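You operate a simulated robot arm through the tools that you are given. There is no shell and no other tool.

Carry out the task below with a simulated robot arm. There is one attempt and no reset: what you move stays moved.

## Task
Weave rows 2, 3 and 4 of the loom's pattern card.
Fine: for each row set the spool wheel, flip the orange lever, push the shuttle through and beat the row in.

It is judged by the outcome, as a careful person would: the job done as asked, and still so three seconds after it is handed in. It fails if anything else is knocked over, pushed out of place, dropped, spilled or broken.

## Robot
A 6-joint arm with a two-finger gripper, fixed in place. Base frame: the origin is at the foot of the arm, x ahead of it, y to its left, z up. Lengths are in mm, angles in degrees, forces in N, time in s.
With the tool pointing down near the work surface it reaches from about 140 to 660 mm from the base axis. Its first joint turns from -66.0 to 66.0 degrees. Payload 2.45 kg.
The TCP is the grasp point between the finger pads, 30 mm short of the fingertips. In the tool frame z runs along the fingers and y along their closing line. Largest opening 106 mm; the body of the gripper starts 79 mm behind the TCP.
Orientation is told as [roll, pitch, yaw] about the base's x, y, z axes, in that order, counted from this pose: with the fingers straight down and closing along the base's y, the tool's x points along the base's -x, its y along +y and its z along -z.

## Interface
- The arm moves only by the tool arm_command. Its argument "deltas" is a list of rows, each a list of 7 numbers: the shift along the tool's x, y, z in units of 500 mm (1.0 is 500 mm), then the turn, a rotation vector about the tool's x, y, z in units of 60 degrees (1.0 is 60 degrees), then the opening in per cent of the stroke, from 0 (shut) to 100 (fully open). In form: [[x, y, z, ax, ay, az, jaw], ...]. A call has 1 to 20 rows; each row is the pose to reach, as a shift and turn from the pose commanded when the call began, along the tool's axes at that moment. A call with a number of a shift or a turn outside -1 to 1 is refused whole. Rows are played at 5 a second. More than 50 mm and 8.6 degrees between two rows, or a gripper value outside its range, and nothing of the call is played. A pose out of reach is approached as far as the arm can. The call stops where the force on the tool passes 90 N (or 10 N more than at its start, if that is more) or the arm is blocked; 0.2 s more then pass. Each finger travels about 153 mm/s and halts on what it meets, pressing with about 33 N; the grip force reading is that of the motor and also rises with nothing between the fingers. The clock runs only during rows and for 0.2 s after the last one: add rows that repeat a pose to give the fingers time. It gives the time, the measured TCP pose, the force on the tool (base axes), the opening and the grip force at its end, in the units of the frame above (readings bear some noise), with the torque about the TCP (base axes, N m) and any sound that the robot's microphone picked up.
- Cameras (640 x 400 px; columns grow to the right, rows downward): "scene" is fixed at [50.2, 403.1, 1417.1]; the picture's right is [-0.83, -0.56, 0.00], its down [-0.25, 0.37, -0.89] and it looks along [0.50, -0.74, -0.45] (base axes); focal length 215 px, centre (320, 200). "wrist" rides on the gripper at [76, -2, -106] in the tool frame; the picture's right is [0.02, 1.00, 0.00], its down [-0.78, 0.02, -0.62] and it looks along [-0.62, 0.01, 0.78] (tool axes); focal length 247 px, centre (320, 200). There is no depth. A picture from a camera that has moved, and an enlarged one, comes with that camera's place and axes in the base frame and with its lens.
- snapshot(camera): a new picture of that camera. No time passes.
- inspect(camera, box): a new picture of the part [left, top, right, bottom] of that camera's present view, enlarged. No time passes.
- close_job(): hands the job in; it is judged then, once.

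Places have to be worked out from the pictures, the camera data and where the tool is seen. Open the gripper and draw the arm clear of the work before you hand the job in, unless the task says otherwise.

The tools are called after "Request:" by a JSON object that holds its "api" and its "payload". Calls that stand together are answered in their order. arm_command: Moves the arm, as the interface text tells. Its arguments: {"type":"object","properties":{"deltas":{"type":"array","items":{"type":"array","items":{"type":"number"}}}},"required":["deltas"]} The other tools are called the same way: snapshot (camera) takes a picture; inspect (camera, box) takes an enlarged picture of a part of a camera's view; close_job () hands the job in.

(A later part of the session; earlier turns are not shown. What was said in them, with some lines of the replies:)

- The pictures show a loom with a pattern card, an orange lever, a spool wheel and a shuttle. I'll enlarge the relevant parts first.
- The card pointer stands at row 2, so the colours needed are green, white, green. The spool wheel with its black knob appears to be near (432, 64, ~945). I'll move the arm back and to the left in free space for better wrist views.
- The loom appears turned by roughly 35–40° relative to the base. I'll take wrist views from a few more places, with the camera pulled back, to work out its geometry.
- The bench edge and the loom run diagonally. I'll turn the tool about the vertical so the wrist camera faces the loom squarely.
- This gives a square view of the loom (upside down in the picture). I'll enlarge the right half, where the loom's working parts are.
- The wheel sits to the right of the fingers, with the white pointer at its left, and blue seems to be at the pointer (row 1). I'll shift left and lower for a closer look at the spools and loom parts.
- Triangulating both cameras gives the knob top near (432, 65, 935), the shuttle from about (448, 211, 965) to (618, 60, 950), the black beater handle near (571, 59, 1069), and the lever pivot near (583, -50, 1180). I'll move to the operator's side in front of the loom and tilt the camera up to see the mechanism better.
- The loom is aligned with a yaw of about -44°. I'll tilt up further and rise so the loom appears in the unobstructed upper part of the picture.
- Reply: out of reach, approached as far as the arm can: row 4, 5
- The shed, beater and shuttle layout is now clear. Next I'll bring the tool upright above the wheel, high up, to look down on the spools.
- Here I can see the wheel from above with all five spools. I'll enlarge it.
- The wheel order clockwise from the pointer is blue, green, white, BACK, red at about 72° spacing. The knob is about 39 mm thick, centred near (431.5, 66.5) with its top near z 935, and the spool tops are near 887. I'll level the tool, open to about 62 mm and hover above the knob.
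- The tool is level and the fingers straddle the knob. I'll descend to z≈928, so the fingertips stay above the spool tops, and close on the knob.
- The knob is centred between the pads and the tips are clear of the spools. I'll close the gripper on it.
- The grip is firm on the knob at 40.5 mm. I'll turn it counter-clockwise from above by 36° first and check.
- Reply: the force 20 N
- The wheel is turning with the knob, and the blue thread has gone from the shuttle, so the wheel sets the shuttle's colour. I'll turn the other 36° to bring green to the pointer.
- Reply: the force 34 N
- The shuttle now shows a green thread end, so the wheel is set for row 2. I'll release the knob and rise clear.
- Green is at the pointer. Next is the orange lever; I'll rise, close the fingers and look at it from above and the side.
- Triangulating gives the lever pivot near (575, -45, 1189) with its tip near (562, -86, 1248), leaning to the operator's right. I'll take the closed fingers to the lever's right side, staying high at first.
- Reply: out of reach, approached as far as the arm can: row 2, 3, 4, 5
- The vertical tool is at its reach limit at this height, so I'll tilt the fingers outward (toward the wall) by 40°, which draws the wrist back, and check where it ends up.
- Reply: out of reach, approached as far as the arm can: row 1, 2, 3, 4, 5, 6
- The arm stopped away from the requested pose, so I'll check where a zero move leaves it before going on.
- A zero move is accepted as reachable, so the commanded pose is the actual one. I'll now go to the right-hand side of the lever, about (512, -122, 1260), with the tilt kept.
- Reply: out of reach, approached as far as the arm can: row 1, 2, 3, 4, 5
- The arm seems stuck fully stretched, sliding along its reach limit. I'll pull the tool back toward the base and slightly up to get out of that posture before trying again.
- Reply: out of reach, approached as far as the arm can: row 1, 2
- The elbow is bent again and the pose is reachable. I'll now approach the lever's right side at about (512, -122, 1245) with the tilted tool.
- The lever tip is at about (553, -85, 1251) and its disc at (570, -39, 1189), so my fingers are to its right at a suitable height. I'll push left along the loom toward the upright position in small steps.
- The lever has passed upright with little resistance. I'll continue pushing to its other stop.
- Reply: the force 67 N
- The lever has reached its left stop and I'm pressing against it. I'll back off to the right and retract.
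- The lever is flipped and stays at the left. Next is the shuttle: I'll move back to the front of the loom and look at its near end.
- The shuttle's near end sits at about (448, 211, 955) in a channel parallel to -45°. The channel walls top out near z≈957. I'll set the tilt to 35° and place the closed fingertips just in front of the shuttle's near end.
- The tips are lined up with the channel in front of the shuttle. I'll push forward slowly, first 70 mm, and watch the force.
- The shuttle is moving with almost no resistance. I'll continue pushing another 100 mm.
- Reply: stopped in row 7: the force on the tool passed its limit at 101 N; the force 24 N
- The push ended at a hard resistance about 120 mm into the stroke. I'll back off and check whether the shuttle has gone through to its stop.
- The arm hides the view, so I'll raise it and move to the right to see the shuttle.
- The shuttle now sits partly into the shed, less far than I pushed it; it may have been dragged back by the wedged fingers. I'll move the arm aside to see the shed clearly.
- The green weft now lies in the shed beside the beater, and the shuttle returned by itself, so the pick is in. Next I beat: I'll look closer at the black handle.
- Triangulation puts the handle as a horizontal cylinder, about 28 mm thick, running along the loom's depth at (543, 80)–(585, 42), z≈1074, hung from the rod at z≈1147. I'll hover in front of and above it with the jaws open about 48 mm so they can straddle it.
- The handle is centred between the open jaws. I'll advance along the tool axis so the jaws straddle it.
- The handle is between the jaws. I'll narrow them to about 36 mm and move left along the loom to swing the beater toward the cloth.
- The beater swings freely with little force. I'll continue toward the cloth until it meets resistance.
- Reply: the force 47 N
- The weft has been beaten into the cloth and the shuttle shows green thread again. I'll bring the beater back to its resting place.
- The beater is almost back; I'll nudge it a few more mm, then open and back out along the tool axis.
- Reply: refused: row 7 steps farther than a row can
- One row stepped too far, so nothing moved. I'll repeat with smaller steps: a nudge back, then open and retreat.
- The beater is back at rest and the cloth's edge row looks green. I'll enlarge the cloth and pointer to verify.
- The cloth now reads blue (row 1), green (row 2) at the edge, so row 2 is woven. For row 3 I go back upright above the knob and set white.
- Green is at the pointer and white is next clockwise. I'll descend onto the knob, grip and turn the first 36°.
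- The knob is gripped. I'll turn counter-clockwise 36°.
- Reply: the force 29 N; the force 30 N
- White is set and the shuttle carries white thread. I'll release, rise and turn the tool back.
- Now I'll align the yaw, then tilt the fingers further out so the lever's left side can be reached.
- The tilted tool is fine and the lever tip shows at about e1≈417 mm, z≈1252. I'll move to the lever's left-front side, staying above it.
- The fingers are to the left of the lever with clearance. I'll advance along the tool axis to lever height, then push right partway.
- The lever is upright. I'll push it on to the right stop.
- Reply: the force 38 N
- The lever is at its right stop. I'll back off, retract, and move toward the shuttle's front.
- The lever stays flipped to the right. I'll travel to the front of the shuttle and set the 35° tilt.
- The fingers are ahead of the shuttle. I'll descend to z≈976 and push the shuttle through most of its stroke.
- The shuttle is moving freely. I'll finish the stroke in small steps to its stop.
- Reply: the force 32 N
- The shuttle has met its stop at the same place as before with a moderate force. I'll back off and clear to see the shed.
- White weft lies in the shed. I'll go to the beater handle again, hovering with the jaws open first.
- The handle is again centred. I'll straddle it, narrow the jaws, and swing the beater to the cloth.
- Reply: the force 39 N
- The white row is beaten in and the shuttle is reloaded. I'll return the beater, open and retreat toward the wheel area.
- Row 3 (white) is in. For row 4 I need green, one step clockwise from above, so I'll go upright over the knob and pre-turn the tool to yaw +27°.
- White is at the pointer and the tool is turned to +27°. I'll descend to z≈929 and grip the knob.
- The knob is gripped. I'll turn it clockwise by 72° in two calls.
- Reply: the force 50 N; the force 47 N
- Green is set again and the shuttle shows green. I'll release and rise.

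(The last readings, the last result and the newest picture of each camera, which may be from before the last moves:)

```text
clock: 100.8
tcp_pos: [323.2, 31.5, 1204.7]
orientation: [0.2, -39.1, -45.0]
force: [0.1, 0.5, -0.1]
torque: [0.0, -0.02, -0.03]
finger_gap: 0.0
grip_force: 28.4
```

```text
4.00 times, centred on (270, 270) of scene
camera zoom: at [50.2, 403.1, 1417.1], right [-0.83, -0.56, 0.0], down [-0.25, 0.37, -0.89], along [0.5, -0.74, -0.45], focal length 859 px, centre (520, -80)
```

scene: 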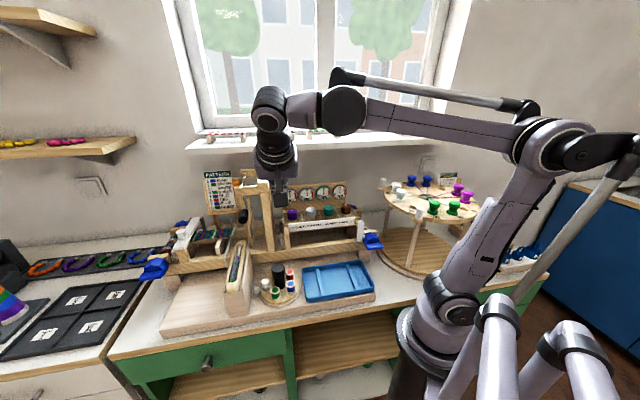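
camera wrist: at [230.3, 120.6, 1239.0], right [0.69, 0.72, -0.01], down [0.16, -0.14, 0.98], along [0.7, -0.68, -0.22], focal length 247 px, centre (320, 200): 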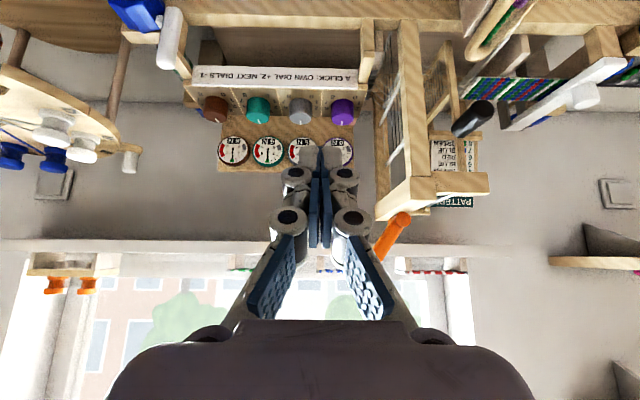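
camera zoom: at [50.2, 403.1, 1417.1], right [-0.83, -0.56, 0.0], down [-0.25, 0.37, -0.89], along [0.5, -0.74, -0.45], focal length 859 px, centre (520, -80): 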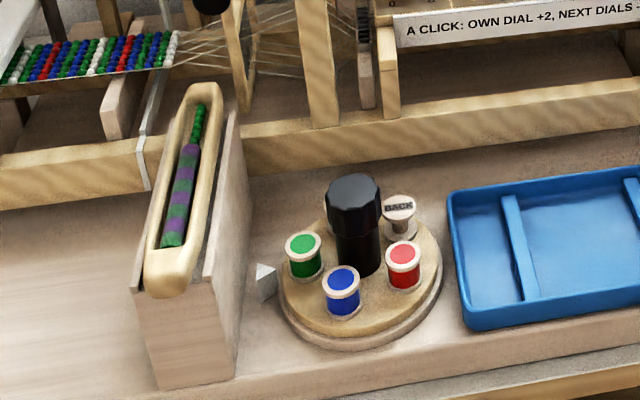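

Row 4's green is set. The lever is at its right stop, so I'll approach its right side again and then push left.

Request:
{"api": "arm_command", "payload": {"deltas": [[-0.07, 0.008, 0.04, 0, 0, 0, 0], [-0.14, 0.017, 0.08, 0, 0, 0, 0], [-0.21, 0.025, 0.12, 0, 0, 0, 0], [-0.28, 0.034, 0.16, 0, 0, 0, 0], [-0.35, 0.042, 0.2, 0, 0, 0, 0], [-0.417, 0.051, 0.239, 0, 0, 0, 0], [-0.417, 0.051, 0.239, 0, 0, 0, 0]]}}

Request:
{"api": "snapshot", "payload": {"camera": "wrist"}}

```text
clock: 102.4
tcp_pos: [510.3, -120.6, 1240.0]
orientation: [0.0, -38.9, -44.9]
force: [-0.6, 0.1, -0.4]
torque: [-0.03, -0.02, 0.01]
finger_gap: 0.0
grip_force: 28.7
```

```text
taken
camera wrist: at [417.2, -31.9, 1275.2], right [0.69, 0.72, -0.01], down [0.17, -0.14, 0.98], along [0.7, -0.68, -0.22], focal length 247 px, centre (320, 200)
```

wrist: 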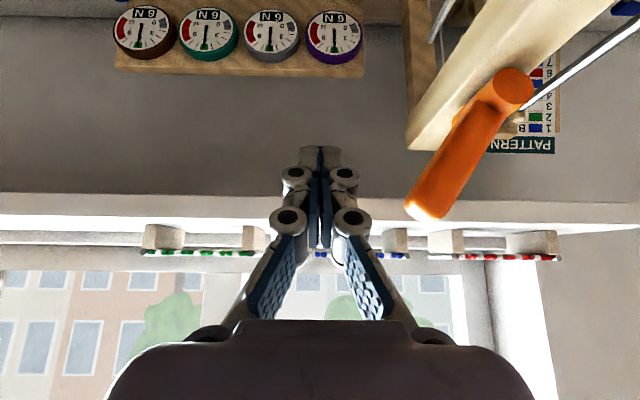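

The same starting place as for row 2 is reached. I'll push the lever left all the way to its stop.

Request:
{"api": "arm_command", "payload": {"deltas": [[0, 0.04, 0, 0, 0, 0, 0], [0, 0.08, 0, 0, 0, 0, 0], [0, 0.1, 0, 0, 0, 0, 0], [0, 0.12, 0, 0, 0, 0, 0], [0, 0.14, 0, 0, 0, 0, 0], [0, 0.16, 0, 0, 0, 0, 0], [0, 0.18, 0, 0, 0, 0, 0], [0, 0.195, 0, 0, 0, 0, 0], [0, 0.208, 0, 0, 0, 0, 0], [0, 0.22, 0, 0, 0, 0, 0], [0, 0.22, 0, 0, 0, 0, 0]]}}

Request:
{"api": "snapshot", "payload": {"camera": "wrist"}}

Request:
{"api": "inspect", "payload": {"camera": "scene", "box": [200, 90, 340, 210]}}

```text
clock: 104.8
tcp_pos: [579.7, -49.1, 1243.0]
orientation: [-1.4, -39.0, -45.0]
force: [-47.5, -29.0, 20.5]
torque: [-0.67, 0.98, -0.25]
finger_gap: 0.1
grip_force: 28.9
```

```text
taken
camera wrist: at [490.0, 41.6, 1279.5], right [0.71, 0.71, -0.03], down [0.18, -0.13, 0.97], along [0.68, -0.7, -0.22], focal length 247 px, centre (320, 200)
```

wrist: 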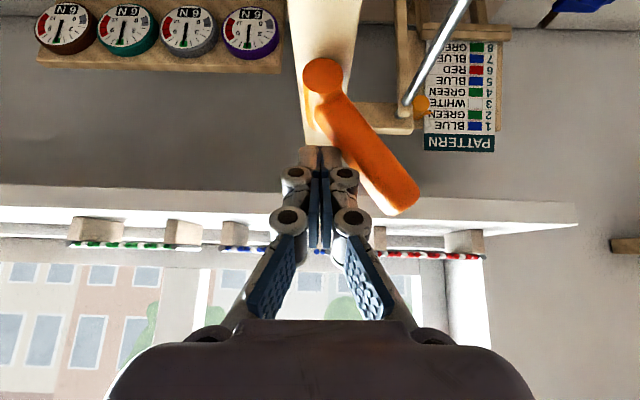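

```text
3.33 times, centred on (270, 150) of scene
camera zoom: at [48.1, 402.1, 1417.5], right [-0.83, -0.56, 0.0], down [-0.25, 0.38, -0.89], along [0.5, -0.74, -0.45], focal length 716 px, centre (487, 367)
```

zoom: 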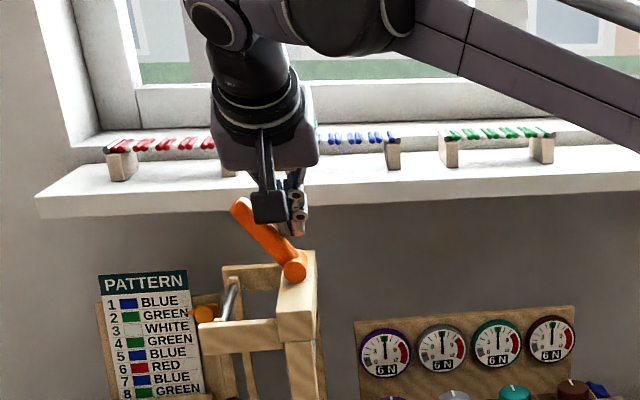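

The lever is at its left stop. I'll back off and retract.

Request:
{"api": "arm_command", "payload": {"deltas": [[0, -0.03, 0, 0, 0, 0, 0], [0, -0.06, 0, 0, 0, 0, 0], [0, -0.08, -0.03, 0, 0, 0, 0], [0, -0.08, -0.1, 0, 0, 0, 0], [0, -0.08, -0.18, 0, 0, 0, 0], [0, -0.08, -0.18, 0, 0, 0, 0]]}}

Request:
{"api": "inspect", "payload": {"camera": "scene", "box": [200, 90, 340, 210]}}

```text
clock: 106.2
tcp_pos: [518.2, -29.3, 1314.5]
orientation: [0.1, -39.0, -44.9]
force: [0.4, -0.6, -0.6]
torque: [0.02, 0.02, -0.02]
finger_gap: 0.0
grip_force: 28.5
```

```text
3.33 times, centred on (270, 150) of scene
camera zoom: at [50.2, 403.1, 1417.1], right [-0.83, -0.56, 0.0], down [-0.25, 0.37, -0.89], along [0.5, -0.74, -0.45], focal length 716 px, centre (487, 367)
```

zoom: 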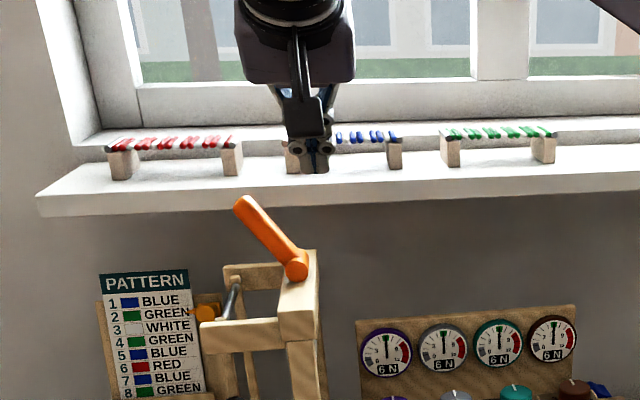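

The lever stays left. I'll travel to the front of the shuttle again.

Request:
{"api": "arm_command", "payload": {"deltas": [[0.08, 0.02, 0.005, 0, 0, 0, 0], [0.16, 0.045, 0.013, 0, 0, 0, 0], [0.24, 0.07, 0.02, 0, 0, 0, 0], [0.32, 0.094, 0.03, 0, 0, 0, 0], [0.4, 0.118, 0.038, 0, 0.01, 0, 0], [0.48, 0.142, 0.046, 0, 0.02, 0, 0], [0.56, 0.166, 0.054, 0, 0.03, 0, 0], [0.64, 0.19, 0.062, 0, 0.045, 0, 0], [0.72, 0.213, 0.07, 0, 0.055, 0, 0], [0.79, 0.232, 0.075, 0, 0.067, 0, 0], [0.809, 0.237, 0.077, 0, 0.067, 0, 0], [0.809, 0.237, 0.077, 0, 0.067, 0, 0]]}}

Request:
{"api": "snapshot", "payload": {"camera": "wrist"}}

```text
clock: 108.8
tcp_pos: [398.6, 261.7, 1027.7]
orientation: [0.1, -34.9, -45.0]
force: [0.2, 0.0, -0.7]
torque: [-0.01, 0.02, 0.01]
finger_gap: 0.0
grip_force: 28.5
```

```text
taken
camera wrist: at [307.7, 346.9, 1071.7], right [0.69, 0.72, -0.01], down [0.21, -0.19, 0.96], along [0.69, -0.67, -0.29], focal length 247 px, centre (320, 200)
```

wrist: 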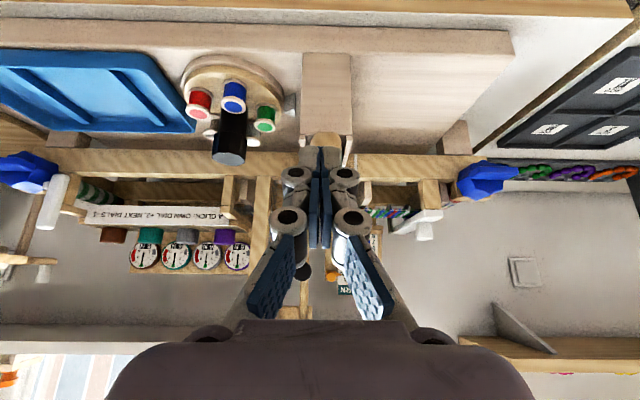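

Same pose as for row 3. I'll descend and push the shuttle.

Request:
{"api": "arm_command", "payload": {"deltas": [[0.0175, 0.0005, 0.052, 0, 0, 0, 0], [0.0345, 0.0005, 0.103, 0, 0, 0, 0], [0.0345, 0.0005, 0.103, 0, 0, 0, 0], [0.01, 0.0005, 0.1202, 0, 0, 0, 0], [-0.0146, 0.0005, 0.1374, 0, 0, 0, 0], [-0.0392, 0.0005, 0.1546, 0, 0, 0, 0], [-0.0638, 0.0005, 0.1718, 0, 0, 0, 0], [-0.0884, 0.0005, 0.189, 0, 0, 0, 0], [-0.113, 0.0005, 0.2062, 0, 0, 0, 0], [-0.1376, 0.0005, 0.2234, 0, 0, 0, 0], [-0.1622, 0.0005, 0.2406, 0, 0, 0, 0], [-0.1868, 0.0005, 0.2578, 0, 0, 0, 0], [-0.1868, 0.0005, 0.2578, 0, 0, 0, 0]]}}

Request:
{"api": "arm_command", "payload": {"deltas": [[-0.0066, 0, 0.0046, 0, 0, 0, 0], [-0.0131, 0, 0.0092, 0, 0, 0, 0], [-0.018, 0, 0.0126, 0, 0, 0, 0], [-0.0229, 0, 0.016, 0, 0, 0, 0], [-0.0279, 0, 0.0195, 0, 0, 0, 0], [-0.0328, 0, 0.023, 0, 0, 0, 0], [-0.0328, 0, 0.023, 0, 0, 0, 0]]}}

Request:
{"api": "snapshot", "payload": {"camera": "wrist"}}

```text
clock: 111.6
tcp_pos: [504.4, 153.4, 976.1]
orientation: [0.0, -34.9, -45.0]
force: [-1.3, 1.8, -0.1]
torque: [0.05, 0.04, 0.02]
finger_gap: 0.3
grip_force: 28.7
```

```text
clock: 113.2
tcp_pos: [516.2, 143.7, 974.9]
orientation: [0.1, -34.6, -44.7]
force: [-32.0, 20.8, 12.3]
torque: [0.15, 0.32, -0.04]
finger_gap: 5.9
grip_force: 28.5
```

```text
taken
camera wrist: at [425.7, 229.3, 1020.3], right [0.69, 0.72, -0.01], down [0.22, -0.19, 0.96], along [0.69, -0.66, -0.29], focal length 247 px, centre (320, 200)
```

wrist: 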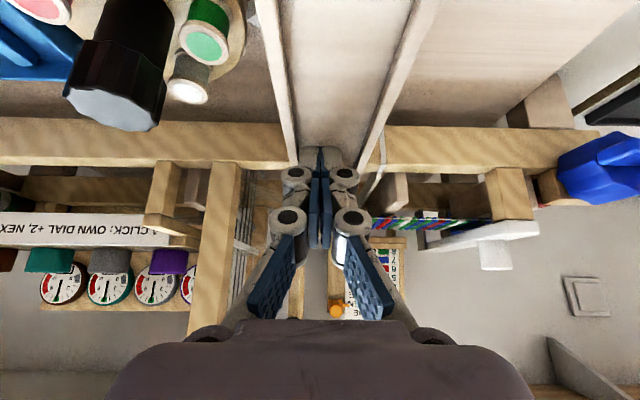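

The shuttle met its stop at the same place. I'll back off and clear to check the weft.

Request:
{"api": "arm_command", "payload": {"deltas": [[0.0246, 0, -0.0172, 0, 0, 0, 0], [0.07, 0, -0.049, 0, 0, 0, 0], [0.12, 0, -0.084, 0, 0, 0, 0], [0.18, 0, -0.126, 0, 0, 0, 0], [0.24, 0, -0.168, 0, 0, 0, 0], [0.21, -0.02, -0.22, 0, 0, 0, 0], [0.18, -0.06, -0.28, 0, 0, 0, 0], [0.15, -0.11, -0.34, 0, 0, 0, 0], [0.12, -0.17, -0.39, 0, 0, 0, 0], [0.09, -0.23, -0.44, 0, 0, 0, 0], [0.07, -0.3, -0.48, 0, 0, 0, 0], [0.06, -0.37, -0.52, 0, 0, 0, 0], [0.06, -0.44, -0.56, 0, 0, 0, 0], [0.06, -0.44, -0.56, 0, 0, 0, 0]]}}

Request:
{"api": "inspect", "payload": {"camera": "scene", "box": [190, 190, 270, 250]}}

```text
clock: 116.2
tcp_pos: [230.1, 109.4, 1186.8]
orientation: [-0.1, -35.1, -45.0]
force: [-0.4, 0.8, 0.2]
torque: [-0.01, 0.0, 0.03]
finger_gap: 0.0
grip_force: 28.9
```

```text
6.67 times, centred on (230, 220) of scene
camera zoom: at [50.2, 403.1, 1417.1], right [-0.83, -0.56, 0.0], down [-0.25, 0.37, -0.89], along [0.5, -0.74, -0.45], focal length 1431 px, centre (920, 67)
```

zoom: 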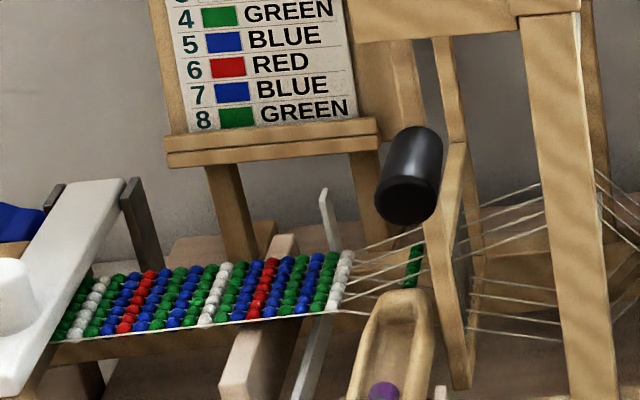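

Green weft lies in the shed. I'll go to the beater handle and hover.

Request:
{"api": "arm_command", "payload": {"deltas": [[-0.037, 0.05, 0.039, 0, 0, 0, 20], [-0.075, 0.1, 0.078, 0, 0, 0, 45], [-0.112, 0.15, 0.116, 0, 0, 0, 45], [-0.149, 0.2, 0.155, 0, 0, 0, 45], [-0.186, 0.25, 0.194, 0, 0, 0, 45], [-0.224, 0.3, 0.233, 0, 0, 0, 45], [-0.261, 0.35, 0.271, 0, 0, 0, 45], [-0.298, 0.399, 0.31, 0, 0, 0, 45], [-0.298, 0.399, 0.31, 0, 0, 0, 45]]}}

Request:
{"api": "snapshot", "payload": {"camera": "wrist"}}

```text
clock: 118.2
tcp_pos: [519.4, 107.6, 1143.4]
orientation: [0.0, -35.0, -45.0]
force: [-0.4, 0.1, 1.3]
torque: [0.0, -0.02, -0.04]
finger_gap: 47.8
grip_force: 0.1
```

```text
taken
camera wrist: at [429.1, 194.3, 1187.3], right [0.69, 0.72, -0.01], down [0.21, -0.19, 0.96], along [0.69, -0.67, -0.29], focal length 247 px, centre (320, 200)
```

wrist: 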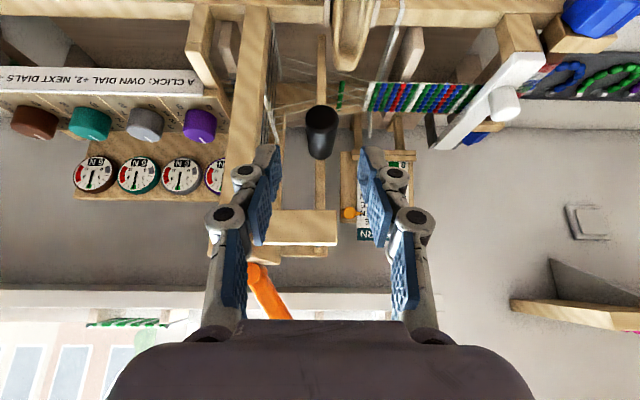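

The handle is centred. I'll straddle it, narrow the jaws and beat.

Request:
{"api": "arm_command", "payload": {"deltas": [[-0.003, 0, 0.05, 0, 0, 0, 45], [-0.006, 0, 0.1, 0, 0, 0, 45], [-0.008, 0, 0.14, 0, 0, 0, 45], [-0.01, 0, 0.173, 0, 0, 0, 45], [-0.01, 0, 0.173, 0, 0, 0, 34], [-0.01, 0.016, 0.173, 0, 0, 0, 34], [-0.01, 0.036, 0.173, 0, 0, 0, 34], [-0.01, 0.056, 0.173, 0, 0, 0, 34], [-0.01, 0.07, 0.173, 0, 0, 0, 34], [-0.01, 0.082, 0.173, 0, 0, 0, 34], [-0.01, 0.094, 0.173, 0, 0, 0, 34], [-0.01, 0.094, 0.173, 0, 0, 0, 34]]}}

Request:
{"api": "snapshot", "payload": {"camera": "wrist"}}

Request:
{"api": "inspect", "payload": {"camera": "scene", "box": [190, 150, 310, 270]}}

```text
clock: 120.8
tcp_pos: [589.3, 94.5, 1077.8]
orientation: [-1.1, -34.7, -45.2]
force: [-34.5, -36.4, -25.1]
torque: [0.09, -0.65, 0.52]
finger_gap: 63.3
grip_force: 20.3
```

```text
taken
camera wrist: at [501.2, 183.7, 1121.9], right [0.71, 0.71, -0.03], down [0.22, -0.19, 0.96], along [0.67, -0.68, -0.29], focal length 247 px, centre (320, 200)
```

wrist: 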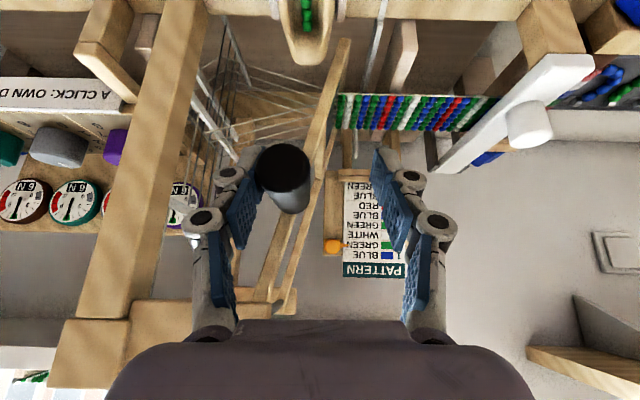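

```text
3.33 times, centred on (250, 210) of scene
camera zoom: at [49.6, 402.0, 1417.4], right [-0.83, -0.56, 0.0], down [-0.25, 0.38, -0.89], along [0.5, -0.74, -0.45], focal length 716 px, centre (553, 167)
```

zoom: 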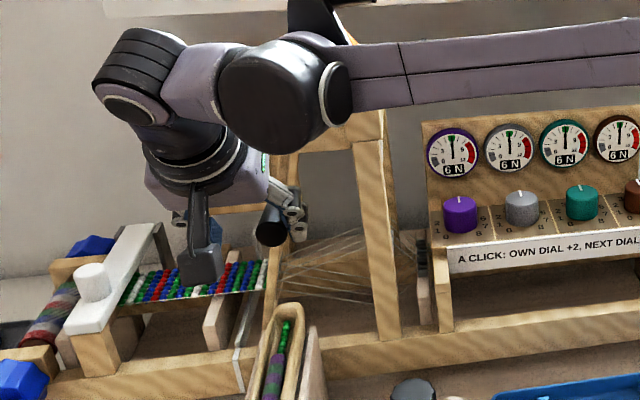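

The green row is beaten in. I'll return the beater to rest, open and draw the arm well clear.

Request:
{"api": "arm_command", "payload": {"deltas": [[0, -0.02, 0, 0, 0, 0, 34], [0, -0.045, 0, 0, 0, 0, 34], [0, -0.07, 0, 0, 0, 0, 34], [0, -0.095, 0, 0, 0, 0, 36], [0, -0.107, 0, 0, 0, 0, 36], [0, -0.107, 0, 0, 0, 0, 46], [0, -0.103, -0.05, 0, 0, 0, 46], [0, -0.103, -0.12, 0, 0, 0, 46], [0, -0.103, -0.2, 0, 0, 0, 46], [0, -0.13, -0.26, 0, 0, 0, 46], [0.02, -0.18, -0.31, 0, 0, 0, 60], [0.04, -0.25, -0.34, 0, 0, 0, 80], [0.06, -0.32, -0.36, 0, 0, 0, 80], [0.06, -0.39, -0.4, 0, 0, 0, 80], [0.06, -0.46, -0.44, 0, 0, 0, 80], [0.06, -0.53, -0.46, 0, 0, 0, 80], [0.06, -0.53, -0.46, 0, 0, 0, 80]]}}

Request:
{"api": "snapshot", "payload": {"camera": "scene"}}

Request:
{"api": "inspect", "payload": {"camera": "scene", "box": [190, 215, 250, 255]}}

Request:
{"api": "inspect", "payload": {"camera": "scene", "box": [140, 140, 400, 320]}}

```text
clock: 124.4
tcp_pos: [293.8, 26.9, 1250.3]
orientation: [0.2, -34.9, -44.9]
force: [0.6, 0.7, 0.2]
torque: [0.02, 0.02, -0.01]
finger_gap: 84.7
grip_force: 0.0
```

```text
taken
```

scene: 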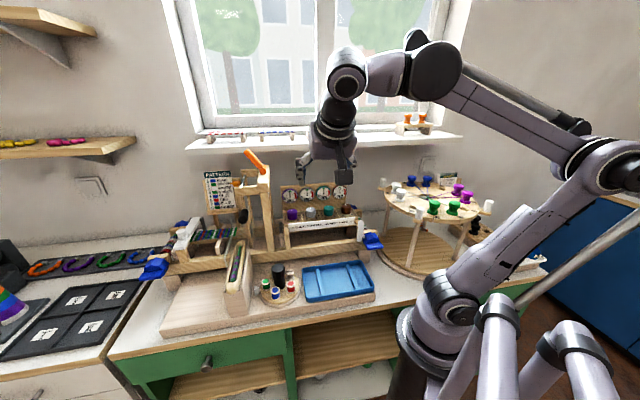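

```text
10.00 times, centred on (220, 235) of scene
camera zoom: at [50.2, 403.1, 1417.1], right [-0.83, -0.56, 0.0], down [-0.25, 0.37, -0.89], along [0.5, -0.74, -0.45], focal length 2147 px, centre (1320, -150)
```

zoom: 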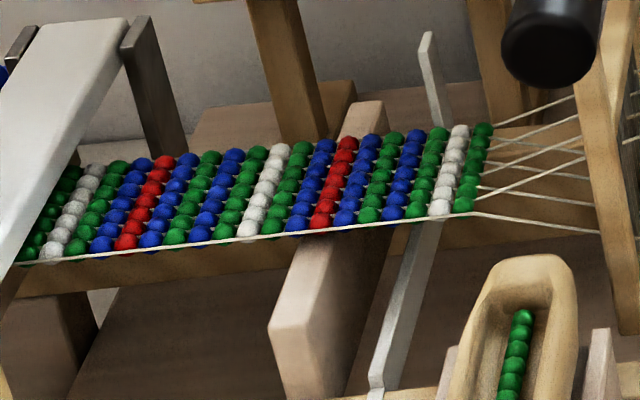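

```text
2.22 times, centred on (270, 230) of scene
camera zoom: at [50.2, 403.1, 1417.1], right [-0.83, -0.56, 0.0], down [-0.25, 0.37, -0.89], along [0.5, -0.74, -0.45], focal length 477 px, centre (431, 133)
```

zoom: 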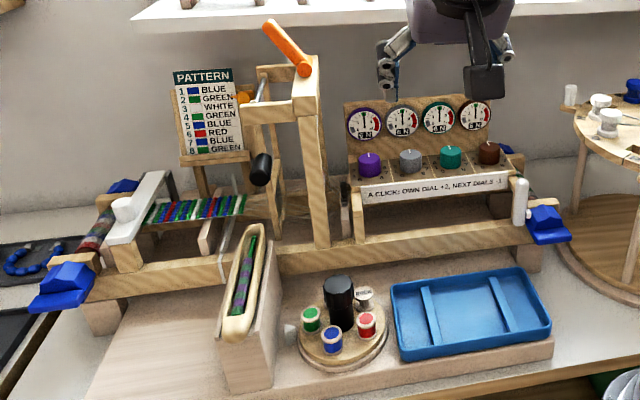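

The cloth edge now reads blue, green, white, green, so rows 2, 3 and 4 are woven in card order. The beater and shuttle are at rest, nothing else has moved, and the open gripper is clear, so I'm handing in.

Request:
{"api": "close_job", "payload": {}}

```text
The job is handed in.
```

Rows 2, 3 and 4 are woven. The finished edge of the cloth reads blue, green, white, green, which matches the card.

For each row I set the spool wheel, flipped the orange lever, pushed the shuttle through to its stop, and beat the row in. On row 2 the shuttle hit its stop hard enough to trip the 90 N force limit (it read 101 N). The row still went in normally. The pushes for rows 3 and 4 were gentler.

The orange pointer on the card still points at row 2; it never moved while I worked, and I left it alone.

The beater and shuttle are back at rest, the gripper is open and clear of the loom, and the last pictures show nothing else knocked over or moved. The job is handed in.
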